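You operate a simulated robot arm through the tools that you are given. There is no shell and no other tool. Be economical: measure what you need, move in short steps, check, and stop when the job is done.

Carry out the task below with a simulated two-armed robot. There is one attempt and no reset: what you move stays moved.

## Task
Take the teal towel from the basin side of the work table and lay it out flat on the door side of the work table.

The check looks at the end state, three seconds after you hand in, the way a careful person would. Anything else that was tipped, shoved, dropped, spilled or broken makes it a failure. Flat cloth is picked up by pressing the open fingertips on it (5 to 10 N) and closing them slowly along it; thin cloth reads only 2 to 8 mm in the jaws.

## Robot
Two 7-joint arms with two-finger grippers on one trunk, on a base that drives. Base frame: it is fixed to the floor where the robot stands at the start and does not move with it; the origin is under the middle of the robot, x ahead of it, y to its left, z up; the surface under the hand at the start is at about z = 780. Units: mm, rad, N and s.
The left shoulder is at the start at [60, 123, 945], the right one opposite. With the tool pointing down near the work surface each hand reaches from about 340 to 800 mm from the robot's upright axis, wherever it stands, measured 20 degrees to its own side. Places, roughly: door side of the work table [1200, 400, 800]; teal towel [600, 100, 800]. Payload 1.47 kg a hand.
The tool frame of a hand sits at the grasp point between the pads (the TCP): z along the fingers, y along the line on which they close. The tips reach 16 mm beyond it. Largest opening 87 mm; the body of the gripper starts 55 mm behind the TCP.
Orientation is that of the tool frame in the base frame, as a unit quaternion [w, x, y, z]. With the fingers straight down and closing along the base's y, the tool's x points along the base's -x, its y along +y and its z along -z.

## Interface
- The arms move only by the tool drive_tool. It takes "left_moves", "right_moves" or both (then of equal length, played together; a hand with none holds still); each is text: rows parted by semicolons, each of 7 numbers parted by spaces: the shift along the base's x, y, z in cm, then the turn, a rotation vector about the base's x, y, z in rad, then the gripper command, from -1 (shut) to 1 (fully open), values between in proportion. In form: dx dy dz wx wy wz gripper; .... A call has 1 to 8 rows; each row is the pose to reach, as a shift and turn from the pose commanded when the call began. Each row takes 0.2 s and may step no farther than 50 mm and 0.15 rad from the row before; otherwise, or with a gripper value out of range, the whole call is refused. A pose out of reach is approached as far as the arm can. The call stops where the force on the tool passes 40 N (or 10 N more than at its start, if that is more) or the arm is blocked; 0.2 s more then pass. The fingers move at their own pace (about 153 mm/s each) and stop on an object; they squeeze with about 22 N. The grip force told is the motor's: it shows also when the fingers shut on nothing. Time passes only in rows, and 0.2 s behind the last, so rows that repeat a pose let the fingers close. The reply holds the time, the measured pose of the TCP, the force on the tool along the base axes, the opening and the grip force, in the units named above and with some noise, with the torque about the TCP (base axes, N m) and any sound that the robot's microphone picked up.
- Cameras (640 x 400 px; columns grow to the right, rows downward): "scene" is now at [84.9, 6.4, 1497.9]; the picture's right is [0.10, -0.99, 0.00], its down [-0.77, -0.08, -0.63] and it looks along [0.63, 0.06, -0.78] (base axes); focal length 282 px, centre (320, 200). "left" rides on the left gripper at [73, -12, -90] in its tool frame; the picture's right is [0.16, 0.99, 0.00], its down [-0.72, 0.12, -0.68] and it looks along [-0.67, 0.11, 0.73] (tool axes); focal length 247 px, centre (320, 200). "right" rides on the right gripper at [73, 12, -90] in its tool frame; the picture's right is [-0.16, 0.99, 0.00], its down [-0.72, -0.12, -0.68] and it looks along [-0.67, -0.11, 0.73] (tool axes); focal length 247 px, centre (320, 200). There is no depth. A picture from a camera that has moved, and an enlarged one, comes with that camera's place and axes in the base frame and with its lens.
- capture(camera): a new picture of that camera. No time passes.
- slide_trunk(by): slides the trunk up (or, below 0, down) by that many mm; the arms and the scene camera ride with it, the base frame stays. It gives what a move gives, with no picture.
- roll_base(legs): drives the robot by 1 to 6 legs, each [ahead, left, turn to the left] in mm, mm and rad, along the robot's own axes; the way and the turn of a leg run together, so that a leg with both is an arc; at most 1500 mm and 3.142 rad a leg. The arms and the cameras ride along, it lands a little off, and it stops where it bumps. It gives what a move gives.
- pan_tilt(pan, tilt): turns the head with the scene camera to pan (to the left, within 2.094 rad either way) and tilt (down, from -0.506 to 1.204), counted from straight ahead of the robot. It gives what a move gives.
- zoom(camera, box): a new picture of the part [left, top, right, bottom] of that camera's present view, enlarged. No time passes.
- job_done(): hands the job in; it is judged then, once.

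Work in short steps. Places have to be worked out from the pictures, the camera data and where the tool is seen: move nearer, look again, correct. Check each grasp and each placing, and mend what went wrong. You have 120 turns and 92 pictures in all, those below and enlarged ones among them. Open the grippers and draw the arms clear of the work before you hand the job in, unless the task says otherwise; then end with one line.

The tools are called after "Call:" as name(argument=value, ...) on one line, values as JSON. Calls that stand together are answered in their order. drive_tool: Moves the arms, as the interface text tells. Its arguments: {"type":"object","properties":{"left_moves":{"type":"string"},"right_moves":{"type":"string"}},"required":[]} The other tools are called the same way: slide_trunk (by) slides the trunk up or down; roll_base (legs) drives the base; pan_tilt (pan, tilt) turns the head that bears the scene camera; capture (camera) takes a picture; zoom (camera, box) takes an enlarged picture of a part of a camera's view; job_done () hands the job in.

At the start:

```text
time_s: 0.0
left_position: [465.4, 179.9, 1033.1]
left_orientation: [0.0, 0.0, 1.0, 0.0]
left_wrist_force: [-0.4, 0.3, -0.5]
left_moment: [-0.02, -0.01, 0.0]
left_finger_gap: 86.9
left_finger_force: 0.1
right_position: [430.9, -175.0, 1057.6]
right_orientation: [0.0, 0.0, 1.0, 0.0]
right_wrist_force: [0.6, 0.3, -0.3]
right_moment: [-0.01, -0.04, 0.01]
right_finger_gap: 87.1
right_finger_force: 0.1
trunk travel left (down, up): [-100.0, 130.0]
robot x, y, heading: [0.2, 0.7, 0.001]
head pan, tilt: [0.101, 0.888]
```

scene: 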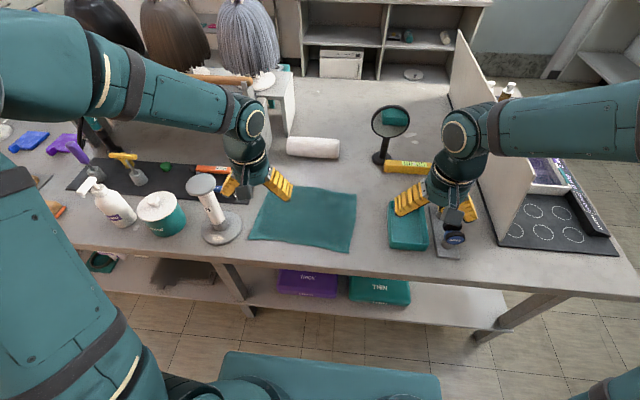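
right: 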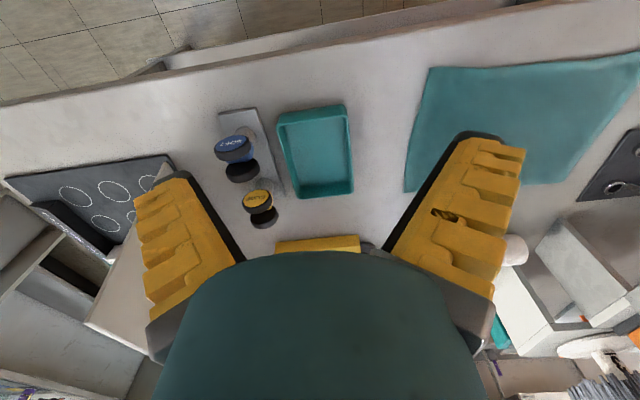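
left: 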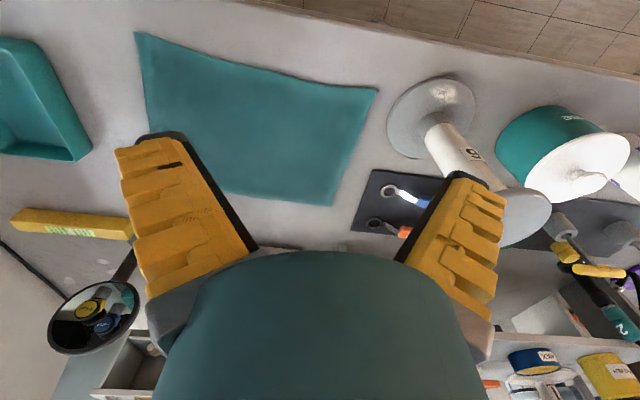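

I'll look around the table first: the towel spans about x 485–705, y -55–248. The door side lies on the far edge, so I need a view of the space there.

Call:
pan_tilt(pan=0.35, tilt=0.55)

Call:
capture(camera="scene")

Call:
pan_tilt(pan=-0.5, tilt=0.4)

Call:
capture(camera="scene")

Call:
pan_tilt(pan=1.1, tilt=0.4)

Call:
capture(camera="scene")

```text
time_s: 0.8
left_position: [465.4, 181.0, 1032.6]
left_orientation: [0.001, 0.0, 1.0, 0.001]
left_wrist_force: [0.5, 0.3, -0.6]
left_moment: [0.01, 0.0, 0.0]
left_finger_gap: 87.1
left_finger_force: 0.1
right_position: [430.4, -174.7, 1057.9]
right_orientation: [0.0, -0.001, 1.0, 0.0]
right_wrist_force: [0.4, 0.3, -0.1]
right_moment: [0.02, 0.04, 0.05]
right_finger_gap: 87.2
right_finger_force: 0.1
trunk travel left (down, up): [-100.0, 130.0]
robot x, y, heading: [-3.8, 0.4, 0.002]
head pan, tilt: [0.351, 0.55]
```

```text
88 pictures are left
camera scene: at [93.5, 29.4, 1526.2], right [0.34, -0.94, 0.0], down [-0.49, -0.18, -0.85], along [0.8, 0.29, -0.52], focal length 282 px, centre (320, 200)
```

scene: 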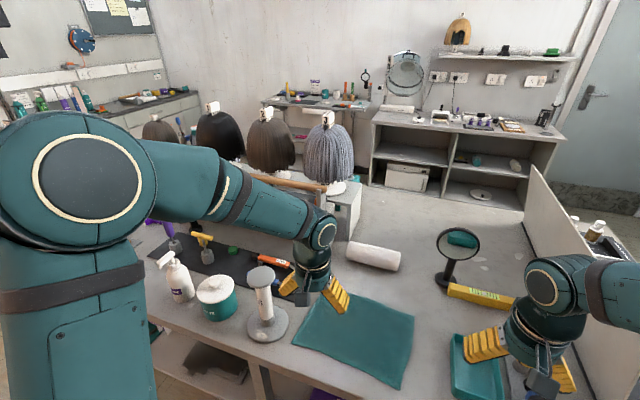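

```text
time_s: 2.0
left_position: [465.1, 181.2, 1032.6]
left_orientation: [0.0, 0.001, 1.0, 0.001]
left_wrist_force: [0.1, -0.1, -0.2]
left_moment: [-0.02, 0.01, 0.01]
left_finger_gap: 87.0
left_finger_force: 0.0
right_position: [430.9, -174.4, 1057.8]
right_orientation: [0.0, 0.001, 1.0, 0.0]
right_wrist_force: [-0.3, -0.3, -0.2]
right_moment: [0.04, 0.03, 0.01]
right_finger_gap: 86.8
right_finger_force: 0.0
trunk travel left (down, up): [-100.0, 130.0]
robot x, y, heading: [0.4, 3.3, -0.002]
head pan, tilt: [-0.499, 0.4]
```

```text
87 pictures are left
camera scene: at [90.5, -45.7, 1539.9], right [-0.48, -0.88, 0.0], down [-0.34, 0.19, -0.92], along [0.81, -0.44, -0.39], focal length 282 px, centre (320, 200)
```

scene: 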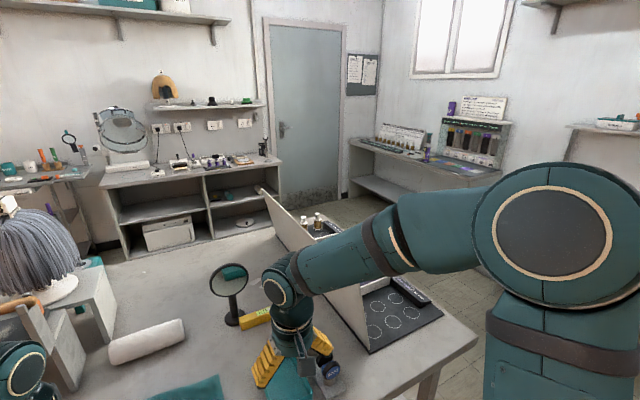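

```text
time_s: 3.7
left_position: [465.5, 180.6, 1032.0]
left_orientation: [0.0, 0.0, 1.0, 0.0]
left_wrist_force: [-0.1, 0.3, 0.1]
left_moment: [-0.01, -0.01, 0.0]
left_finger_gap: 86.9
left_finger_force: 0.1
right_position: [430.3, -175.0, 1058.3]
right_orientation: [0.0, 0.0, 1.0, -0.001]
right_wrist_force: [0.5, 0.2, -0.2]
right_moment: [0.0, 0.03, 0.02]
right_finger_gap: 87.0
right_finger_force: 0.1
trunk travel left (down, up): [-100.0, 130.0]
robot x, y, heading: [-0.3, -2.9, -0.002]
head pan, tilt: [1.1, 0.4]
```

```text
86 pictures are left
camera scene: at [51.2, 81.1, 1539.9], right [0.89, -0.45, 0.0], down [-0.18, -0.35, -0.92], along [0.42, 0.82, -0.39], focal length 282 px, centre (320, 200)
```

scene: 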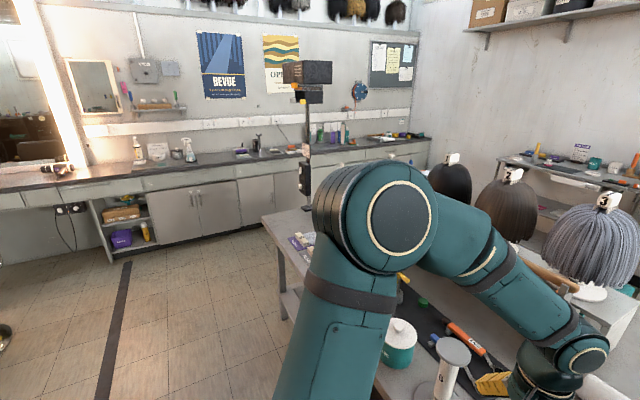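

The table runs roughly x 415–1470, so I'll have to take the towel from here and drive round to the far side. I plan to grip both ends of its near edge with the jaws closing along x, so I start by turning both hands 90° above it.

Call:
drive_tool(left_moves="0.5 0.5 -0.5 0 0 0.15 1; 1 1 -1 0 0 0.3 1; 1.5 1.5 -1.5 0 0 0.45 1; 2 2 -2 0 0 0.6 1; 2.5 2.5 -2.5 0 0 0.75 1; 3 3 -3 0 0 0.9 1; 3.5 3.5 -3.5 0 0 1.05 1; 4 4 -4 0 0 1.2 1", right_moves="1 2 -1 0 0 0.15 1; 2 4 -2 0 0 0.3 1; 3 6 -3 0 0 0.45 1; 4 8 -4 0 0 0.6 1; 5 10 -5 0 0 0.75 1; 6 12 -6 0 0 0.9 1; 7 13.5 -6 0 0 1.05 1; 7 15 -7 0 0 1.2 1")

Call:
pan_tilt(pan=0.1, tilt=1.0)

Call:
capture(camera="scene")

```text
time_s: 5.5
left_position: [505.2, 219.7, 991.7]
left_orientation: [0.0, -0.566, 0.825, -0.001]
left_wrist_force: [0.1, 0.1, 0.2]
left_moment: [0.02, 0.04, -0.02]
left_finger_gap: 86.8
left_finger_force: 0.0
right_position: [500.1, -25.2, 988.0]
right_orientation: [0.0, -0.565, 0.825, 0.0]
right_wrist_force: [0.5, -0.6, 0.5]
right_moment: [-0.02, -0.02, -0.01]
right_finger_gap: 87.0
right_finger_force: 0.2
trunk travel left (down, up): [-100.0, 130.0]
robot x, y, heading: [-0.6, 0.2, -0.003]
head pan, tilt: [1.1, 0.4]
```

```text
time_s: 6.7
left_position: [505.6, 219.8, 991.9]
left_orientation: [0.0, -0.564, 0.826, 0.0]
left_wrist_force: [0.6, -0.4, -0.2]
left_moment: [0.0, 0.0, 0.02]
left_finger_gap: 86.9
left_finger_force: 0.2
right_position: [500.6, -25.3, 988.8]
right_orientation: [0.0, -0.565, 0.825, 0.001]
right_wrist_force: [-0.1, 0.8, 0.2]
right_moment: [-0.02, 0.02, 0.0]
right_finger_gap: 87.0
right_finger_force: 0.1
trunk travel left (down, up): [-100.0, 130.0]
robot x, y, heading: [-1.9, 2.9, 0.002]
head pan, tilt: [0.099, 1.0]
```

```text
85 pictures are left
camera scene: at [78.4, 5.6, 1489.7], right [0.1, -0.99, 0.0], down [-0.84, -0.08, -0.54], along [0.54, 0.05, -0.84], focal length 282 px, centre (320, 200)
```

scene: 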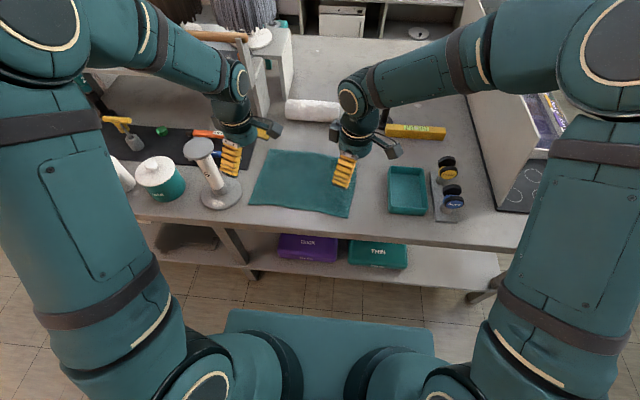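

The corners hold up: D about (498,254) and C about (480,-43). I finish the turn so the jaws close square to the near edge, and lower over the grip points with the jaws half open.

Call:
drive_tool(left_moves="1 0.2 -3 0 0 0.15 0; 2 0.4 -7 0 0 0.3 0; 2.5 0.5 -11 0 0 0.31 0; 2.5 0.5 -15 0 0 0.31 0; 2.5 0.5 -15 0 0 0.31 0", right_moves="1 0.2 -3 0 0 0.15 0; 1.6 0.4 -7 0 0 0.3 0; 1.6 0.5 -11 0 0 0.31 0; 1.6 0.5 -14.6 0 0 0.31 0; 1.6 0.5 -14.6 0 0 0.31 0")

Call:
capture(camera="left")

Call:
capture(camera="right")

Call:
zoom(camera="scene", box=[180, 120, 400, 258])

```text
time_s: 7.9
left_position: [531.9, 225.2, 842.5]
left_orientation: [0.0, -0.685, 0.728, 0.0]
left_wrist_force: [0.0, -0.3, -0.3]
left_moment: [0.04, -0.02, 0.04]
left_finger_gap: 48.8
left_finger_force: 4.6
right_position: [516.4, -16.2, 842.1]
right_orientation: [0.0, -0.685, 0.728, 0.0]
right_wrist_force: [-0.4, -0.1, 0.9]
right_moment: [0.03, 0.0, 0.0]
right_finger_gap: 49.0
right_finger_force: 3.6
trunk travel left (down, up): [-100.0, 130.0]
robot x, y, heading: [0.0, -1.7, 0.002]
head pan, tilt: [0.099, 1.0]
```

```text
84 pictures are left
camera left: at [538.7, 152.1, 931.4], right [-1.0, -0.1, 0.0], down [-0.07, 0.73, 0.68], along [-0.07, 0.68, -0.73], focal length 247 px, centre (320, 200)
```

left: 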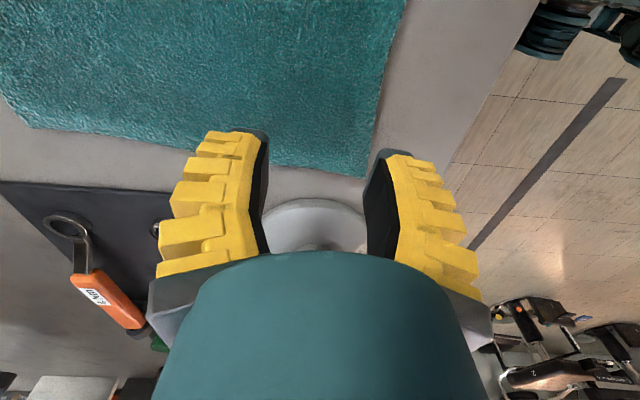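

```text
83 pictures are left
camera right: at [499.8, -88.1, 930.0], right [-0.98, 0.22, 0.0], down [0.16, 0.72, 0.68], along [0.15, 0.66, -0.73], focal length 247 px, centre (320, 200)
```

right: 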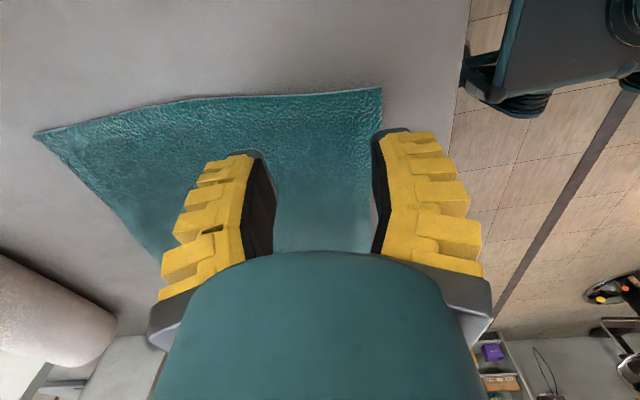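

```text
2.90 times, centred on (290, 189) of scene
camera zoom: at [77.6, 5.5, 1489.8], right [0.1, -1.0, 0.0], down [-0.84, -0.08, -0.54], along [0.54, 0.05, -0.84], focal length 817 px, centre (407, 232)
```

zoom: 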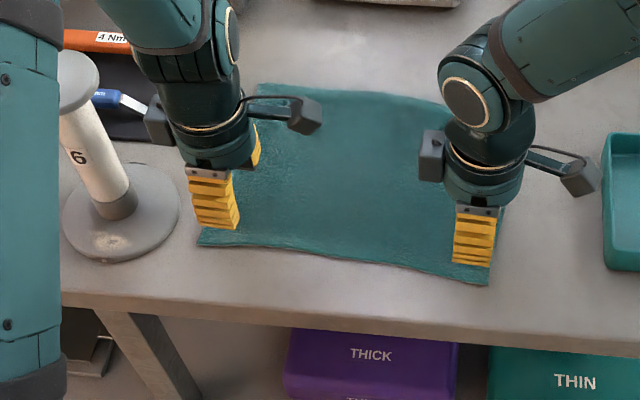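

Both hands are over the cloth; the right one is on the very edge, so I shift it 11 mm inwards. Then I lower both to just above contact.

Call:
drive_tool(left_moves="0 0 -2 0 0 0 0; 0 0 -3.7 0 0 0 0; 0 0 -3.7 0 0 0 0", right_moves="0 1.1 -1 0 0 0 0; 0 1.1 -3.7 0 0 0 0; 0 1.1 -3.7 0 0 0 0")

Call:
drive_tool(left_moves="0 0 -0.2 0 0 0 0; 0 0 -0.4 0 0 0 0", right_moves="0 0 -0.2 0 0 0 0; 0 0 -0.4 0 0 0 0")

```text
time_s: 8.7
left_position: [529.4, 224.9, 806.7]
left_orientation: [0.0, -0.685, 0.728, 0.0]
left_wrist_force: [-0.1, -0.6, 0.5]
left_moment: [-0.02, 0.02, -0.02]
left_finger_gap: 49.2
left_finger_force: 3.9
right_position: [516.5, -8.0, 804.2]
right_orientation: [0.0, -0.685, 0.729, 0.0]
right_wrist_force: [0.0, -0.1, -0.6]
right_moment: [0.02, 0.02, 0.02]
right_finger_gap: 49.1
right_finger_force: 4.5
trunk travel left (down, up): [-100.0, 130.0]
robot x, y, heading: [-1.5, -1.2, 0.005]
head pan, tilt: [0.099, 1.0]
```

```text
time_s: 9.3
left_position: [529.3, 225.2, 802.0]
left_orientation: [0.0, -0.685, 0.728, 0.0]
left_wrist_force: [-0.1, -0.3, 0.8]
left_moment: [0.03, 0.01, 0.01]
left_finger_gap: 48.9
left_finger_force: 3.2
right_position: [518.1, -9.0, 802.5]
right_orientation: [0.0, -0.685, 0.729, 0.0]
right_wrist_force: [0.0, -0.4, -0.2]
right_moment: [-0.01, -0.02, 0.02]
right_finger_gap: 48.8
right_finger_force: 4.0
trunk travel left (down, up): [-100.0, 130.0]
robot x, y, heading: [-1.1, -3.3, -0.0]
head pan, tilt: [0.099, 1.0]
```

No contact yet at about 802; I go down 3 mm more and read the force.

Call:
drive_tool(left_moves="0 0 -0.3 0 0 0 0; 0 0 -0.3 0 0 0 0", right_moves="0 0 -0.3 0 0 0 0; 0 0 -0.3 0 0 0 0")

Call:
drive_tool(left_moves="0 0 -0.2 0 0 0 0; 0 0 -0.2 0 0 0 0", right_moves="0 0 -0.2 0 0 0 0; 0 0 -0.2 0 0 0 0")

```text
time_s: 9.9
left_position: [530.5, 225.9, 799.3]
left_orientation: [0.001, -0.686, 0.728, 0.0]
left_wrist_force: [1.0, 0.1, 1.3]
left_moment: [0.01, -0.03, -0.02]
left_finger_gap: 44.6
left_finger_force: 7.1
right_position: [516.7, -7.5, 798.3]
right_orientation: [0.001, -0.685, 0.728, -0.001]
right_wrist_force: [0.8, 0.1, 5.1]
right_moment: [-0.02, -0.01, -0.03]
right_finger_gap: 44.7
right_finger_force: 7.8
trunk travel left (down, up): [-100.0, 130.0]
robot x, y, heading: [1.3, 0.8, -0.001]
head pan, tilt: [0.099, 1.0]
```

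```text
time_s: 10.5
left_position: [529.0, 225.2, 797.8]
left_orientation: [0.001, -0.686, 0.728, -0.001]
left_wrist_force: [-0.1, -1.1, 13.0]
left_moment: [0.03, -0.1, -0.01]
left_finger_gap: 45.8
left_finger_force: 8.9
right_position: [517.6, -7.8, 797.7]
right_orientation: [0.001, -0.685, 0.728, -0.001]
right_wrist_force: [1.5, 0.5, 11.9]
right_moment: [-0.03, 0.02, 0.02]
right_finger_gap: 38.1
right_finger_force: 0.2
trunk travel left (down, up): [-100.0, 130.0]
robot x, y, heading: [1.9, 1.8, -0.001]
head pan, tilt: [0.099, 1.0]
```

Contact on both, about 12 N. I ease up half a millimetre and close slowly.

Call:
drive_tool(left_moves="0 0 0.05 0 0 0 -0.15; 0 0 0.05 0 0 0 -0.3; 0 0 0.05 0 0 0 -0.45; 0 0 0.05 0 0 0 -0.6; 0 0 0.05 0 0 0 -0.75; 0 0 0.05 0 0 0 -0.9; 0 0 0.05 0 0 0 -1; 0 0 0.05 0 0 0 -1", right_moves="0 0 0.05 0 0 0 -0.15; 0 0 0.05 0 0 0 -0.3; 0 0 0.05 0 0 0 -0.45; 0 0 0.05 0 0 0 -0.6; 0 0 0.05 0 0 0 -0.75; 0 0 0.05 0 0 0 -0.9; 0 0 0.05 0 0 0 -1; 0 0 0.05 0 0 0 -1")

Call:
capture(camera="left")

Call:
capture(camera="right")

```text
time_s: 12.3
left_position: [529.6, 225.6, 797.3]
left_orientation: [0.0, -0.686, 0.728, 0.0]
left_wrist_force: [-0.2, -0.5, 4.5]
left_moment: [0.02, -0.04, 0.0]
left_finger_gap: 0.9
left_finger_force: 21.7
right_position: [516.5, -9.8, 797.3]
right_orientation: [0.0, -0.685, 0.728, 0.0]
right_wrist_force: [0.5, 0.7, 8.2]
right_moment: [0.03, 0.0, 0.02]
right_finger_gap: 0.3
right_finger_force: 22.3
trunk travel left (down, up): [-100.0, 130.0]
robot x, y, heading: [-1.9, 2.2, -0.006]
head pan, tilt: [0.099, 1.0]
```

```text
81 pictures are left
camera left: at [536.3, 152.4, 886.3], right [-1.0, -0.1, 0.0], down [-0.07, 0.73, 0.68], along [-0.07, 0.68, -0.73], focal length 247 px, centre (320, 200)
```

left: 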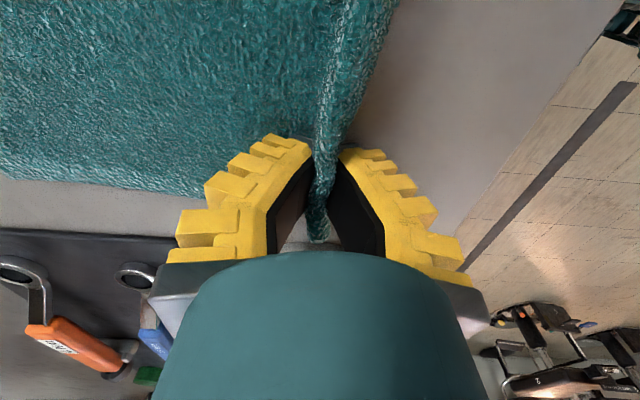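

```text
80 pictures are left
camera right: at [500.7, -80.6, 886.2], right [-0.98, 0.22, 0.0], down [0.16, 0.72, 0.68], along [0.15, 0.66, -0.73], focal length 247 px, centre (320, 200)
```

right: 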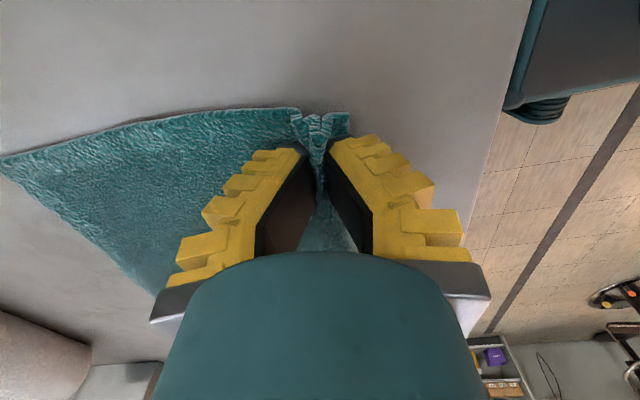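

A fold stands between the fingers on both sides, but the gaps read under 1 mm, so the grip is doubtful. I lift 60 mm to test it.

Call:
drive_tool(left_moves="0 0 0.5 0 0 0 -1; 0 0 1 0 0 0 -1; 0 0 2 0 0 0 -1; 0 0 4 0 0 0 -1; 0 0 6 0 0 0 -1", right_moves="0 0 0.5 0 0 0 -1; 0 0 1 0 0 0 -1; 0 0 2 0 0 0 -1; 0 0 4 0 0 0 -1; 0 0 6 0 0 0 -1")

Call:
capture(camera="scene")

```text
time_s: 13.5
left_position: [529.5, 226.1, 855.8]
left_orientation: [0.0, -0.685, 0.728, -0.001]
left_wrist_force: [-0.2, 0.8, 0.1]
left_moment: [-0.02, -0.01, -0.02]
left_finger_gap: 0.2
left_finger_force: 22.1
right_position: [517.1, -9.5, 857.3]
right_orientation: [0.0, -0.686, 0.728, -0.001]
right_wrist_force: [-0.1, -0.2, 0.2]
right_moment: [0.02, -0.01, -0.02]
right_finger_gap: 0.3
right_finger_force: 22.4
trunk travel left (down, up): [-100.0, 130.0]
robot x, y, heading: [-0.3, 2.3, 0.003]
head pan, tilt: [0.099, 1.0]
```

```text
79 pictures are left
camera scene: at [77.8, 5.3, 1489.8], right [0.1, -1.0, 0.0], down [-0.84, -0.08, -0.54], along [0.54, 0.05, -0.84], focal length 282 px, centre (320, 200)
```

scene: 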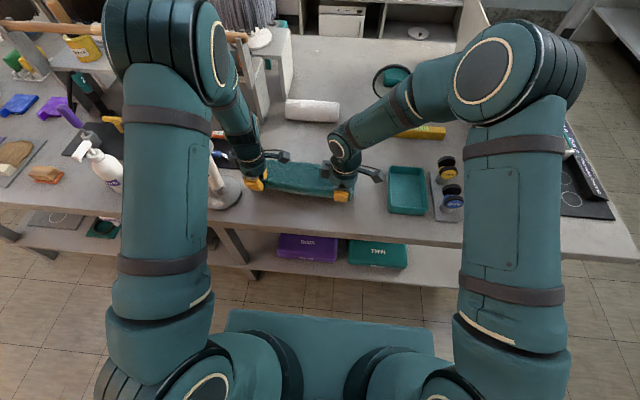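

Call:
zoom(camera="scene", box=[220, 130, 400, 243])

Call:
capture(camera="right")

```text
3.54 times, centred on (310, 186) of scene
camera zoom: at [77.8, 5.3, 1489.8], right [0.1, -1.0, 0.0], down [-0.84, -0.08, -0.54], along [0.54, 0.05, -0.84], focal length 998 px, centre (355, 248)
```

zoom: 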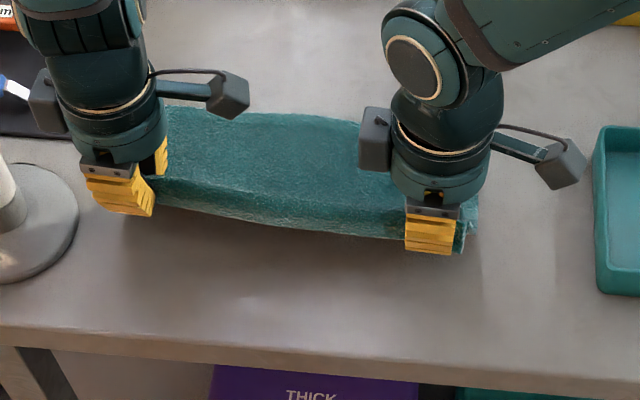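

```text
77 pictures are left
camera right: at [500.8, -80.5, 945.8], right [-0.98, 0.22, 0.0], down [0.16, 0.72, 0.68], along [0.15, 0.66, -0.73], focal length 247 px, centre (320, 200)
```

right: 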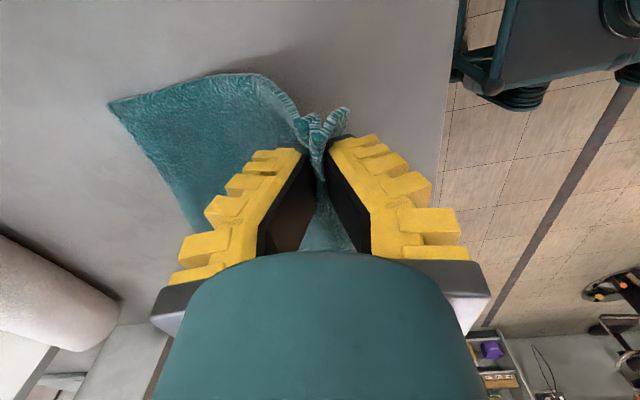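

Both ends are held and the near edge has come up. I lift 25 cm more so the towel hangs free.

Call:
drive_tool(left_moves="0 0 3 0 0 0 -1; 0 0 6 0 0 0 -1; 0 0 9 0 0 0 -1; 0 0 12 0 0 0 -1; 0 0 15 0 0 0 -1; 0 0 18 0 0 0 -1; 0 0 21.5 0 0 0 -1; 0 0 25 0 0 0 -1", right_moves="0 0 3 0 0 0 -1; 0 0 6 0 0 0 -1; 0 0 9 0 0 0 -1; 0 0 12 0 0 0 -1; 0 0 15 0 0 0 -1; 0 0 18 0 0 0 -1; 0 0 21.5 0 0 0 -1; 0 0 25 0 0 0 -1")

Call:
capture(camera="scene")

```text
time_s: 15.3
left_position: [528.6, 226.8, 1107.9]
left_orientation: [0.001, -0.685, 0.728, 0.0]
left_wrist_force: [0.4, 1.0, -1.2]
left_moment: [-0.06, -0.02, -0.01]
left_finger_gap: 0.0
left_finger_force: 22.0
right_position: [514.3, -9.0, 1107.7]
right_orientation: [0.0, -0.685, 0.729, 0.0]
right_wrist_force: [-0.7, 0.2, 1.0]
right_moment: [-0.03, -0.01, 0.02]
right_finger_gap: 0.0
right_finger_force: 21.4
trunk travel left (down, up): [-100.0, 130.0]
robot x, y, heading: [0.3, 1.7, 0.002]
head pan, tilt: [0.099, 1.0]
```

```text
76 pictures are left
camera scene: at [77.3, 5.8, 1489.8], right [0.1, -1.0, 0.0], down [-0.84, -0.08, -0.54], along [0.54, 0.05, -0.84], focal length 282 px, centre (320, 200)
```

scene: 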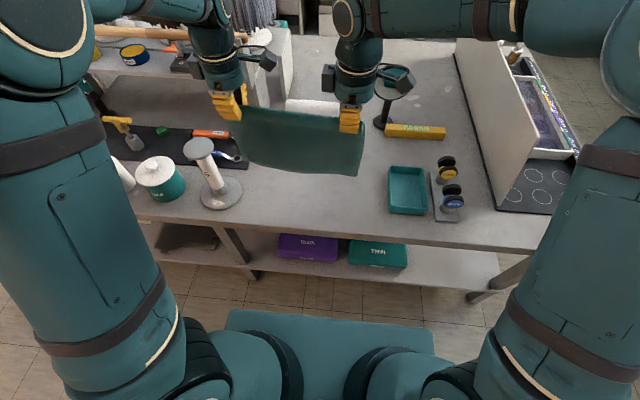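

The towel hangs cleanly from both hands. Before driving I check the floor to the right and behind.

Call:
pan_tilt(pan=-1.3, tilt=0.5)

Call:
capture(camera="scene")

Call:
pan_tilt(pan=-2.09, tilt=0.5)

Call:
capture(camera="scene")

Call:
pan_tilt(pan=2.09, tilt=0.5)

Call:
capture(camera="scene")

```text
time_s: 16.9
left_position: [528.2, 225.9, 1107.4]
left_orientation: [0.0, -0.685, 0.728, 0.0]
left_wrist_force: [0.3, -0.6, 0.7]
left_moment: [-0.01, 0.0, -0.01]
left_finger_gap: 0.0
left_finger_force: 21.8
right_position: [515.5, -10.4, 1106.9]
right_orientation: [0.0, -0.685, 0.729, 0.0]
right_wrist_force: [-0.7, -0.7, -0.3]
right_moment: [0.02, 0.03, 0.02]
right_finger_gap: 0.0
right_finger_force: 22.5
trunk travel left (down, up): [-100.0, 130.0]
robot x, y, heading: [0.3, -2.2, -0.001]
head pan, tilt: [-1.3, 0.499]
```

```text
75 pictures are left
camera scene: at [33.5, -89.1, 1530.8], right [-0.96, -0.27, 0.0], down [-0.13, 0.46, -0.88], along [0.24, -0.85, -0.48], focal length 282 px, centre (320, 200)
```

scene: 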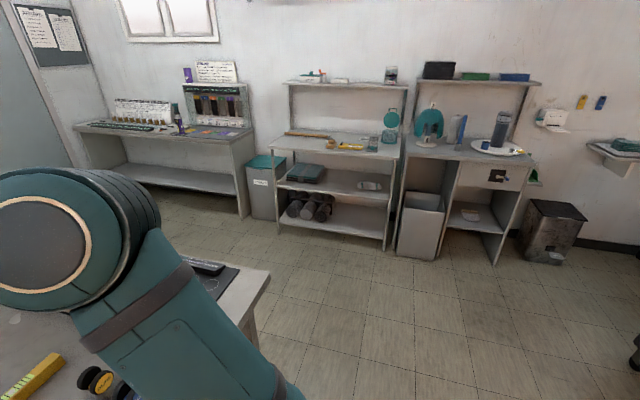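

```text
time_s: 18.0
left_position: [527.5, 226.2, 1108.2]
left_orientation: [0.0, -0.685, 0.729, 0.0]
left_wrist_force: [-0.7, -0.9, 0.4]
left_moment: [0.0, 0.01, -0.02]
left_finger_gap: 0.1
left_finger_force: 21.7
right_position: [516.4, -9.1, 1108.4]
right_orientation: [0.0, -0.685, 0.729, 0.0]
right_wrist_force: [0.6, 0.9, -0.2]
right_moment: [0.04, 0.04, -0.02]
right_finger_gap: 0.0
right_finger_force: 22.1
trunk travel left (down, up): [-100.0, 130.0]
robot x, y, heading: [2.6, -3.1, 0.003]
head pan, tilt: [-2.089, 0.499]
```

```text
74 pictures are left
camera scene: at [-35.9, -80.5, 1530.8], right [-0.87, 0.49, 0.0], down [0.24, 0.42, -0.88], along [-0.43, -0.76, -0.48], focal length 282 px, centre (320, 200)
```

scene: 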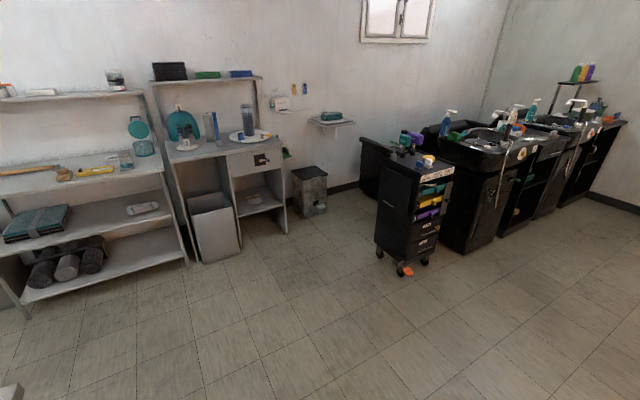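

```text
time_s: 21.4
left_position: [528.4, 225.9, 1106.8]
left_orientation: [0.0, -0.685, 0.728, 0.0]
left_wrist_force: [-0.1, -1.5, 0.5]
left_moment: [-0.02, 0.03, -0.03]
left_finger_gap: 0.1
left_finger_force: 21.8
right_position: [514.9, -10.0, 1107.9]
right_orientation: [0.0, -0.686, 0.728, -0.001]
right_wrist_force: [0.1, 0.7, 0.1]
right_moment: [-0.01, -0.03, 0.0]
right_finger_gap: 0.0
right_finger_force: 22.1
trunk travel left (down, up): [-100.0, 130.0]
robot x, y, heading: [-0.5, -0.5, 0.001]
head pan, tilt: [2.089, 0.499]
```

```text
73 pictures are left
camera scene: at [-35.9, 77.7, 1530.8], right [0.87, 0.5, 0.0], down [0.24, -0.42, -0.88], along [-0.43, 0.76, -0.48], focal length 282 px, centre (320, 200)
```

scene: 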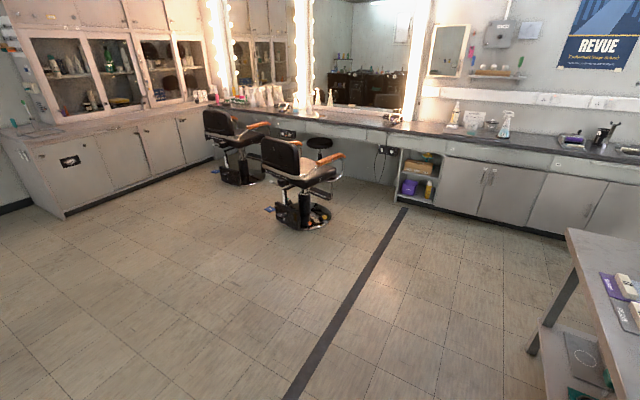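

The right side is clear (about 1.25 m between the table end at y≈-775 and the shelves at y≈-2030). I back off, move right, then go up alongside the table and look.

Call:
pan_tilt(pan=0.3, tilt=0.6)

Call:
roll_base(legs=[[-400, 0, 0], [0, -1400, 0], [1000, 0, 0]])

Call:
capture(camera="scene")

```text
time_s: 23.2
left_position: [527.8, 224.1, 1107.1]
left_orientation: [-0.001, -0.685, 0.728, 0.0]
left_wrist_force: [0.0, -0.5, -1.3]
left_moment: [0.04, -0.01, -0.01]
left_finger_gap: 0.0
left_finger_force: 21.9
right_position: [515.5, -9.7, 1108.1]
right_orientation: [0.0, -0.685, 0.728, 0.0]
right_wrist_force: [-0.2, 0.6, -0.1]
right_moment: [0.0, -0.03, 0.03]
right_finger_gap: 0.1
right_finger_force: 21.8
trunk travel left (down, up): [-100.0, 130.0]
robot x, y, heading: [-0.0, -1.3, -0.002]
head pan, tilt: [0.3, 0.6]
```

```text
time_s: 42.4
left_position: [1126.1, -1148.2, 1107.1]
left_orientation: [0.0, -0.69, 0.723, 0.0]
left_wrist_force: [-0.1, -0.3, 0.7]
left_moment: [0.04, 0.03, 0.02]
left_finger_gap: 0.1
left_finger_force: 21.9
right_position: [1117.3, -1384.4, 1107.8]
right_orientation: [0.0, -0.69, 0.723, 0.0]
right_wrist_force: [1.2, 0.0, -0.4]
right_moment: [0.0, 0.01, 0.0]
right_finger_gap: 0.0
right_finger_force: 21.5
trunk travel left (down, up): [-100.0, 130.0]
robot x, y, heading: [600.5, -1385.0, 0.017]
head pan, tilt: [0.3, 0.6]
```

```text
72 pictures are left
camera scene: at [695.0, -1356.3, 1521.7], right [0.31, -0.95, 0.0], down [-0.54, -0.18, -0.82], along [0.78, 0.26, -0.57], focal length 282 px, centre (320, 200)
```

scene: 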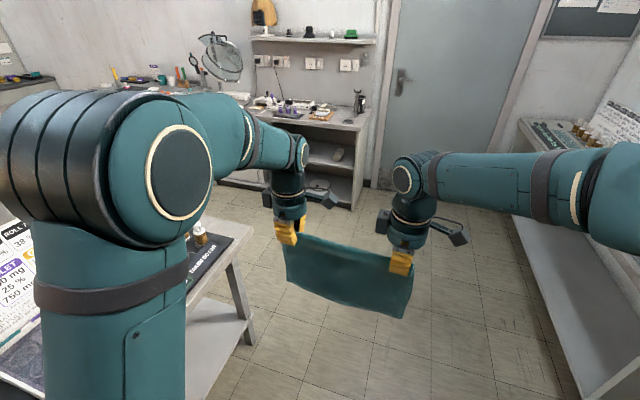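

Clear ahead; the cabinet front is at x≈2800. I drive to x≈2050, turn round to face the table and look.

Call:
roll_base(legs=[[1430, 0, 0], [0, 0, 1.56]])

Call:
capture(camera="scene")

Call:
pan_tilt(pan=0.8, tilt=0.5)

Call:
capture(camera="scene")

```text
time_s: 53.4
left_position: [1812.2, -832.0, 1107.8]
left_orientation: [0.0, 1.0, -0.016, 0.0]
left_wrist_force: [1.8, -0.2, 0.5]
left_moment: [-0.03, 0.0, -0.06]
left_finger_gap: 0.2
left_finger_force: 22.1
right_position: [2046.4, -838.3, 1108.1]
right_orientation: [0.0, 1.0, -0.016, 0.0]
right_wrist_force: [-1.3, 0.8, 0.2]
right_moment: [0.01, 0.01, -0.02]
right_finger_gap: 0.0
right_finger_force: 22.1
trunk travel left (down, up): [-100.0, 130.0]
robot x, y, heading: [2049.8, -1353.0, 1.604]
head pan, tilt: [0.3, 0.6]
```

```text
71 pictures are left
camera scene: at [2023.1, -1261.3, 1521.7], right [0.95, 0.32, 0.0], down [0.18, -0.53, -0.83], along [-0.27, 0.78, -0.56], focal length 282 px, centre (320, 200)
```

scene: 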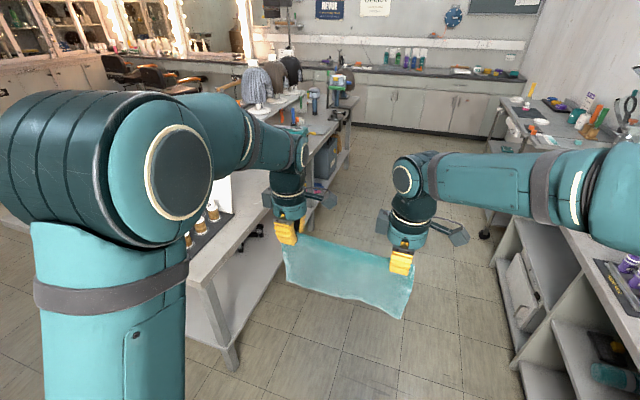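

```text
time_s: 54.4
left_position: [1811.2, -832.2, 1108.7]
left_orientation: [0.0, 1.0, -0.015, 0.0]
left_wrist_force: [1.5, 0.2, -0.7]
left_moment: [0.0, -0.01, -0.04]
left_finger_gap: 0.0
left_finger_force: 21.8
right_position: [2047.4, -838.7, 1107.0]
right_orientation: [-0.001, 1.0, -0.015, 0.001]
right_wrist_force: [-2.2, -0.3, -0.2]
right_moment: [0.02, -0.01, -0.04]
right_finger_gap: 0.1
right_finger_force: 22.3
trunk travel left (down, up): [-100.0, 130.0]
robot x, y, heading: [2056.1, -1352.0, 1.603]
head pan, tilt: [0.799, 0.499]
```

```text
70 pictures are left
camera scene: at [1984.8, -1283.4, 1530.8], right [0.68, 0.74, 0.0], down [0.35, -0.32, -0.88], along [-0.65, 0.59, -0.48], focal length 282 px, centre (320, 200)
```

scene: 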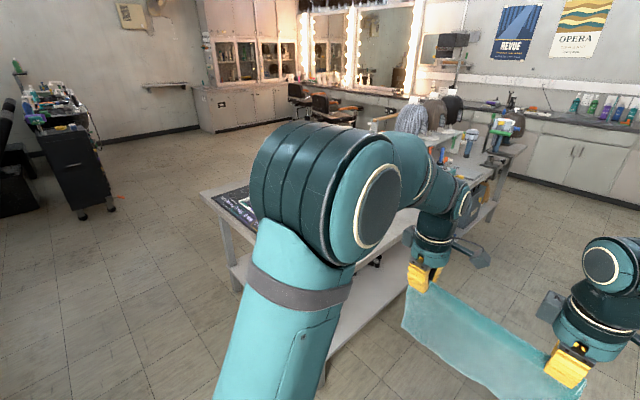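

I drive along the far side to about y=50, turn to face the table, and look at the door side.

Call:
roll_base(legs=[[1400, 0, 0], [0, 0, 1.54]])

Call:
pan_tilt(pan=0.0, tilt=0.7)

Call:
capture(camera="scene")

```text
time_s: 65.1
left_position: [1486.8, -188.7, 1107.8]
left_orientation: [0.0, 0.728, 0.685, 0.0]
left_wrist_force: [0.4, 0.7, 0.5]
left_moment: [0.01, 0.03, -0.06]
left_finger_gap: 0.0
left_finger_force: 21.6
right_position: [1499.2, 44.5, 1108.7]
right_orientation: [0.0, 0.728, 0.686, 0.0]
right_wrist_force: [-0.3, -1.5, -0.4]
right_moment: [-0.01, 0.0, -0.05]
right_finger_gap: 0.0
right_finger_force: 22.2
trunk travel left (down, up): [-100.0, 130.0]
robot x, y, heading: [2013.7, 36.3, -3.141]
head pan, tilt: [0.799, 0.499]
```

```text
time_s: 66.2
left_position: [1487.7, -191.6, 1106.8]
left_orientation: [0.0, 0.728, 0.686, 0.001]
left_wrist_force: [-0.1, 0.6, 0.0]
left_moment: [0.04, -0.03, -0.05]
left_finger_gap: 0.1
left_finger_force: 21.4
right_position: [1498.8, 45.9, 1107.8]
right_orientation: [0.0, 0.728, 0.686, -0.001]
right_wrist_force: [0.0, 0.3, 0.1]
right_moment: [0.0, 0.03, -0.04]
right_finger_gap: 0.1
right_finger_force: 22.3
trunk travel left (down, up): [-100.0, 130.0]
robot x, y, heading: [2016.8, 37.0, -3.138]
head pan, tilt: [0.0, 0.7]
```

```text
69 pictures are left
camera scene: at [1918.7, 34.7, 1513.1], right [0.0, 1.0, 0.0], down [0.64, 0.0, -0.77], along [-0.77, 0.0, -0.64], focal length 282 px, centre (320, 200)
```

scene: 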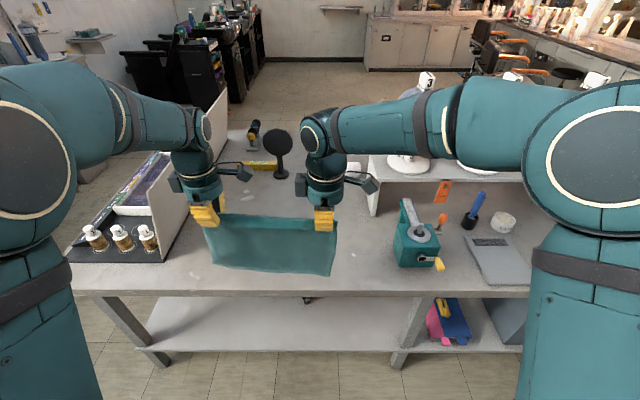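

The far side has a free patch: the table edge is at x≈1467, the partition at y≈-430, the clamp at y≈270, and nothing stands between x 1100 and 1460. I drive 110 mm nearer, then reach out over the table.

Call:
roll_base(legs=[[105, 0, 0]])

Call:
drive_tool(left_moves="-3 0 -1 0 0 0 -1; -6 0 -2 0 0 0 -1; -9 0 -3 0 0 0 -1; -12 0 -4 0 0 0 -1; -15 0 -5 0 0 0 -1; -17.5 0 -6 0 0 0 -1; -20 0 -7 0 0 0 -1; -20 0 -7 0 0 0 -1", right_moves="-3 0 -1 0 0 0 -1; -6 0 -2 0 0 0 -1; -9 0 -3 0 0 0 -1; -12 0 -4 0 0 0 -1; -15 0 -5 0 0 0 -1; -17.5 0 -6 0 0 0 -1; -20 0 -7 0 0 0 -1; -20 0 -7 0 0 0 -1")

Call:
capture(camera="scene")

```text
time_s: 67.4
left_position: [1382.8, -188.7, 1107.4]
left_orientation: [0.0, 0.729, 0.685, 0.0]
left_wrist_force: [-0.3, 0.4, 0.1]
left_moment: [0.04, -0.04, -0.03]
left_finger_gap: 0.0
left_finger_force: 22.4
right_position: [1394.4, 45.6, 1108.0]
right_orientation: [0.001, 0.728, 0.685, 0.001]
right_wrist_force: [-0.6, -0.4, -0.3]
right_moment: [0.0, -0.01, -0.07]
right_finger_gap: 0.0
right_finger_force: 22.3
trunk travel left (down, up): [-100.0, 130.0]
robot x, y, heading: [1910.3, 33.9, -3.145]
head pan, tilt: [0.0, 0.7]
```

```text
time_s: 69.2
left_position: [1183.1, -188.7, 1039.0]
left_orientation: [0.0, 0.728, 0.685, 0.0]
left_wrist_force: [0.9, 0.5, 0.9]
left_moment: [0.01, 0.03, -0.01]
left_finger_gap: 0.0
left_finger_force: 22.1
right_position: [1198.1, 45.0, 1039.1]
right_orientation: [-0.001, 0.728, 0.686, -0.001]
right_wrist_force: [1.3, -0.3, -0.1]
right_moment: [0.0, 0.02, -0.06]
right_finger_gap: 0.1
right_finger_force: 21.9
trunk travel left (down, up): [-100.0, 130.0]
robot x, y, heading: [1913.7, 36.8, -3.143]
head pan, tilt: [0.0, 0.7]
```

```text
68 pictures are left
camera scene: at [1816.9, 35.3, 1513.3], right [0.0, 1.0, 0.0], down [0.64, 0.0, -0.77], along [-0.77, 0.0, -0.64], focal length 282 px, centre (320, 200)
```

scene: 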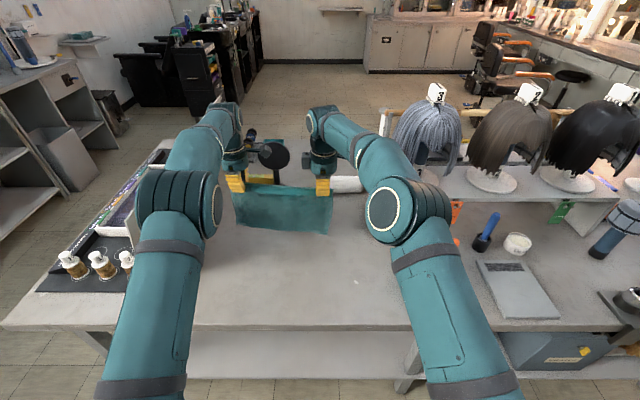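

The towel hangs over clear table at x≈1190. I lower until its bottom edge is just at the table and check.

Call:
drive_tool(left_moves="0 0 -2 0 0 0 -1; 0 0 -4 0 0 0 -1; 0 0 -6 0 0 0 -1; 0 0 -6 0 0 0 -1; 0 0 -6 0 0 0 -1; 0 0 -6 0 0 0 -1", right_moves="0 0 -2 0 0 0 -1; 0 0 -4 0 0 0 -1; 0 0 -6 0 0 0 -1; 0 0 -6 0 0 0 -1; 0 0 -6 0 0 0 -1; 0 0 -6 0 0 0 -1")

Call:
capture(camera="scene")

```text
time_s: 70.6
left_position: [1183.3, -188.9, 976.3]
left_orientation: [0.0, 0.729, 0.685, 0.0]
left_wrist_force: [-0.4, 0.0, -0.2]
left_moment: [0.0, -0.05, -0.01]
left_finger_gap: 0.0
left_finger_force: 22.3
right_position: [1197.9, 46.4, 975.3]
right_orientation: [0.001, 0.728, 0.685, -0.001]
right_wrist_force: [0.0, -0.8, -1.0]
right_moment: [0.0, 0.01, -0.07]
right_finger_gap: 0.0
right_finger_force: 22.2
trunk travel left (down, up): [-100.0, 130.0]
robot x, y, heading: [1915.0, 33.9, -3.145]
head pan, tilt: [0.0, 0.7]
```

```text
67 pictures are left
camera scene: at [1815.2, 34.8, 1513.1], right [0.0, 1.0, 0.0], down [0.64, 0.0, -0.76], along [-0.76, 0.0, -0.64], focal length 282 px, centre (320, 200)
```

scene: 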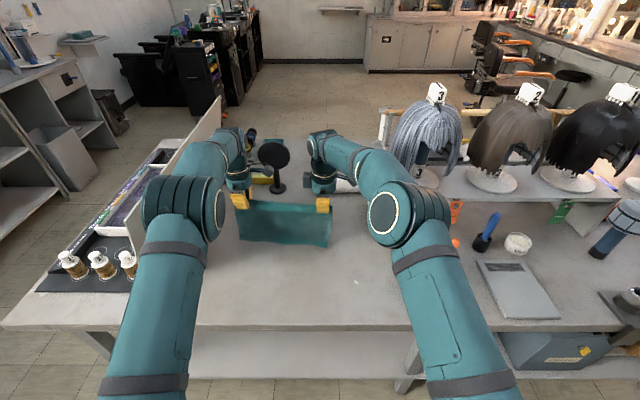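

The bottom edge is touching at x≈1190. I lay the cloth by drawing the hands back towards the robot while lowering.

Call:
drive_tool(left_moves="1.2 0 -0.6 0 0 0 -1; 2.4 0 -1.2 0 0 0 -1; 3.6 0 -2 0 0 0 -1; 4.8 0 -2.8 0 0 0 -1; 6 0 -3.8 0 0 0 -1; 7.1 0 -4.8 0 0 0 -1; 8.3 0 -5.8 0 0 0 -1; 9.5 0 -6.9 0 0 0 -1", right_moves="1.2 0 -0.6 0 0 0 -1; 2.4 0 -1.2 0 0 0 -1; 3.6 0 -2 0 0 0 -1; 4.8 0 -2.8 0 0 0 -1; 6 0 -3.8 0 0 0 -1; 7.1 0 -4.8 0 0 0 -1; 8.3 0 -5.8 0 0 0 -1; 9.5 0 -6.9 0 0 0 -1")

Call:
capture(camera="scene")

```text
time_s: 72.4
left_position: [1279.3, -190.9, 907.9]
left_orientation: [0.0, 0.729, 0.685, 0.0]
left_wrist_force: [-0.3, 0.8, 0.0]
left_moment: [0.01, 0.0, -0.03]
left_finger_gap: 0.0
left_finger_force: 22.3
right_position: [1291.1, 45.2, 908.2]
right_orientation: [0.0, 0.729, 0.684, 0.0]
right_wrist_force: [0.0, -0.6, 0.6]
right_moment: [0.01, 0.04, -0.07]
right_finger_gap: 0.0
right_finger_force: 21.7
trunk travel left (down, up): [-100.0, 130.0]
robot x, y, heading: [1908.2, 36.9, -3.143]
head pan, tilt: [0.0, 0.7]
```

```text
66 pictures are left
camera scene: at [1815.1, 34.7, 1513.1], right [0.0, 1.0, 0.0], down [0.64, 0.0, -0.76], along [-0.76, 0.0, -0.64], focal length 282 px, centre (320, 200)
```

scene: 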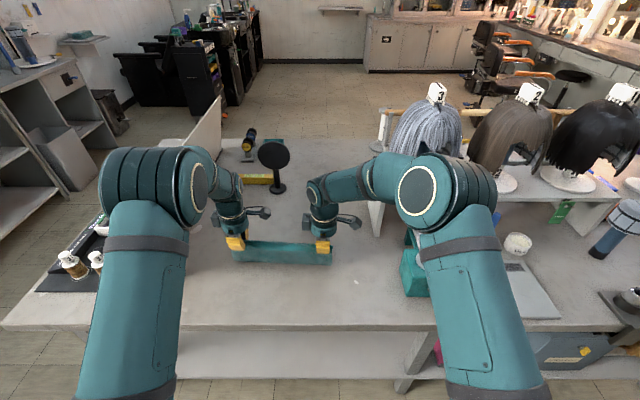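

Call:
zoom(camera="scene", box=[200, 190, 360, 290])

Call:
capture(camera="right")

```text
4.00 times, centred on (280, 240) of scene
camera zoom: at [1815.1, 34.7, 1513.1], right [0.0, 1.0, 0.0], down [0.64, 0.0, -0.76], along [-0.76, 0.0, -0.64], focal length 1128 px, centre (480, 40)
```

zoom: 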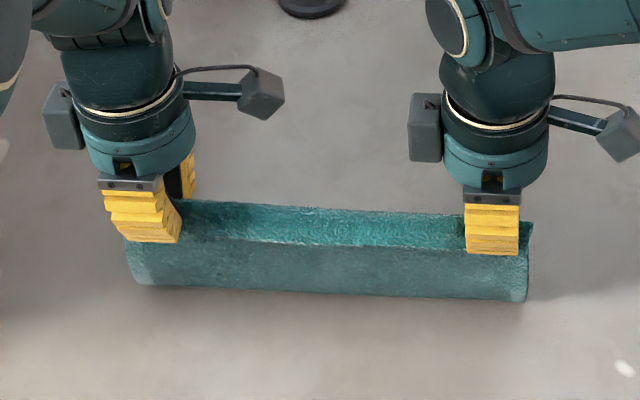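

```text
64 pictures are left
camera right: at [1307.2, 118.5, 996.4], right [0.98, -0.22, 0.0], down [-0.16, -0.72, 0.68], along [-0.15, -0.66, -0.73], focal length 247 px, centre (320, 200)
```

right: 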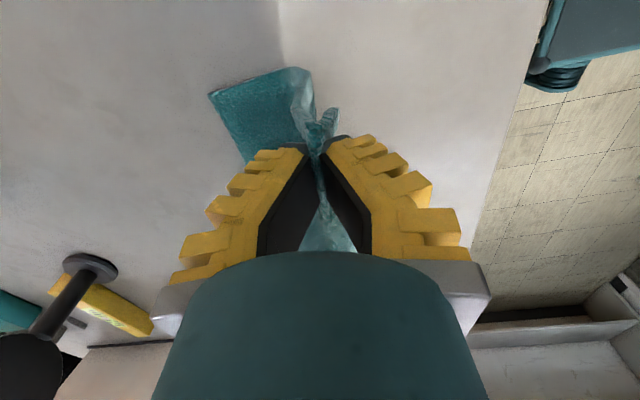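

The far edge lies at x≈1198 and the cloth is unrolling the right way. I finish the lay, ending just above the table.

Call:
drive_tool(left_moves="1.2 0 -1.1 0 0 0 -1; 2.4 0 -2.3 0 0 0 -1; 3.6 0 -3.5 0 0 0 -1; 5 0 -4.8 0 0 0 -1; 6.5 0 -6.1 0 0 0 -1; 8 0 -7.6 0 0 0 -1; 9.2 0 -9 0 0 0 -1; 10 0 -10.4 0 0 0 -1", right_moves="1.2 0 -1.1 0 0 0 -1; 2.4 0 -2.3 0 0 0 -1; 3.6 0 -3.5 0 0 0 -1; 5 0 -4.8 0 0 0 -1; 6.5 0 -6.1 0 0 0 -1; 8 0 -7.6 0 0 0 -1; 9.2 0 -9 0 0 0 -1; 10 0 -10.4 0 0 0 -1")

Call:
zoom(camera="scene", box=[190, 190, 382, 310])

Call:
capture(camera="right")

Call:
capture(camera="left")

```text
time_s: 74.2
left_position: [1377.7, -190.3, 805.0]
left_orientation: [0.0, 0.728, 0.685, 0.0]
left_wrist_force: [-0.2, 0.6, 0.1]
left_moment: [0.0, 0.01, -0.01]
left_finger_gap: 0.0
left_finger_force: 22.0
right_position: [1392.4, 45.9, 804.8]
right_orientation: [-0.001, 0.729, 0.685, 0.0]
right_wrist_force: [0.0, -0.5, 0.5]
right_moment: [0.0, -0.03, -0.03]
right_finger_gap: 0.0
right_finger_force: 22.4
trunk travel left (down, up): [-100.0, 130.0]
robot x, y, heading: [1908.4, 36.4, -3.143]
head pan, tilt: [0.0, 0.7]
```

```text
3.33 times, centred on (286, 250) of scene
camera zoom: at [1814.9, 34.7, 1513.1], right [0.0, 1.0, 0.0], down [0.64, 0.0, -0.76], along [-0.76, 0.0, -0.64], focal length 940 px, centre (433, 33)
```

zoom: 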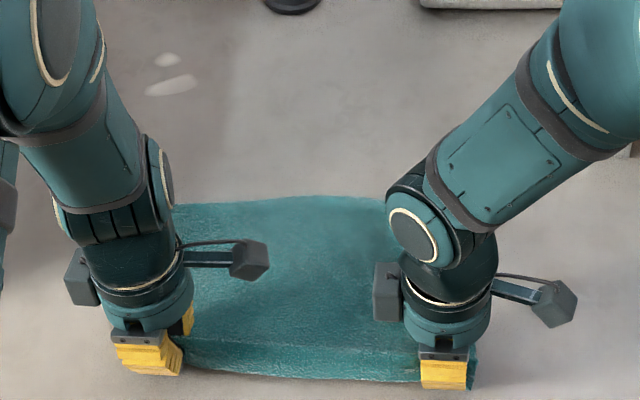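

```text
62 pictures are left
camera right: at [1407.1, 118.8, 893.9], right [0.98, -0.22, 0.0], down [-0.16, -0.72, 0.68], along [-0.15, -0.66, -0.73], focal length 247 px, centre (320, 200)
```

right: 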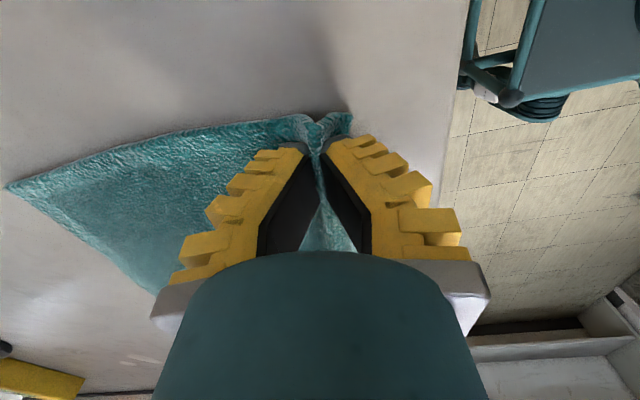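

```text
61 pictures are left
camera left: at [1370.6, -116.9, 894.3], right [1.0, 0.1, 0.0], down [0.07, -0.73, 0.68], along [0.07, -0.68, -0.73], focal length 247 px, centre (320, 200)
```

left: 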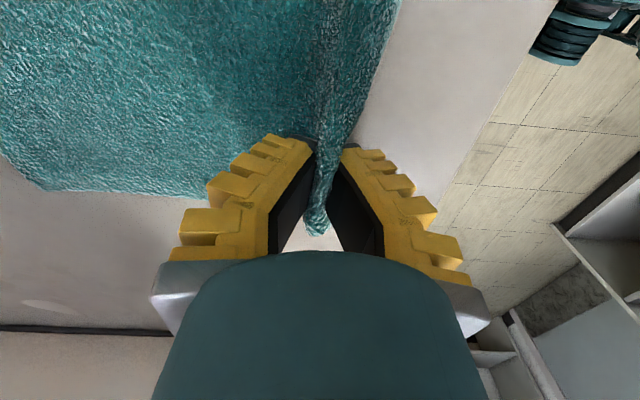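

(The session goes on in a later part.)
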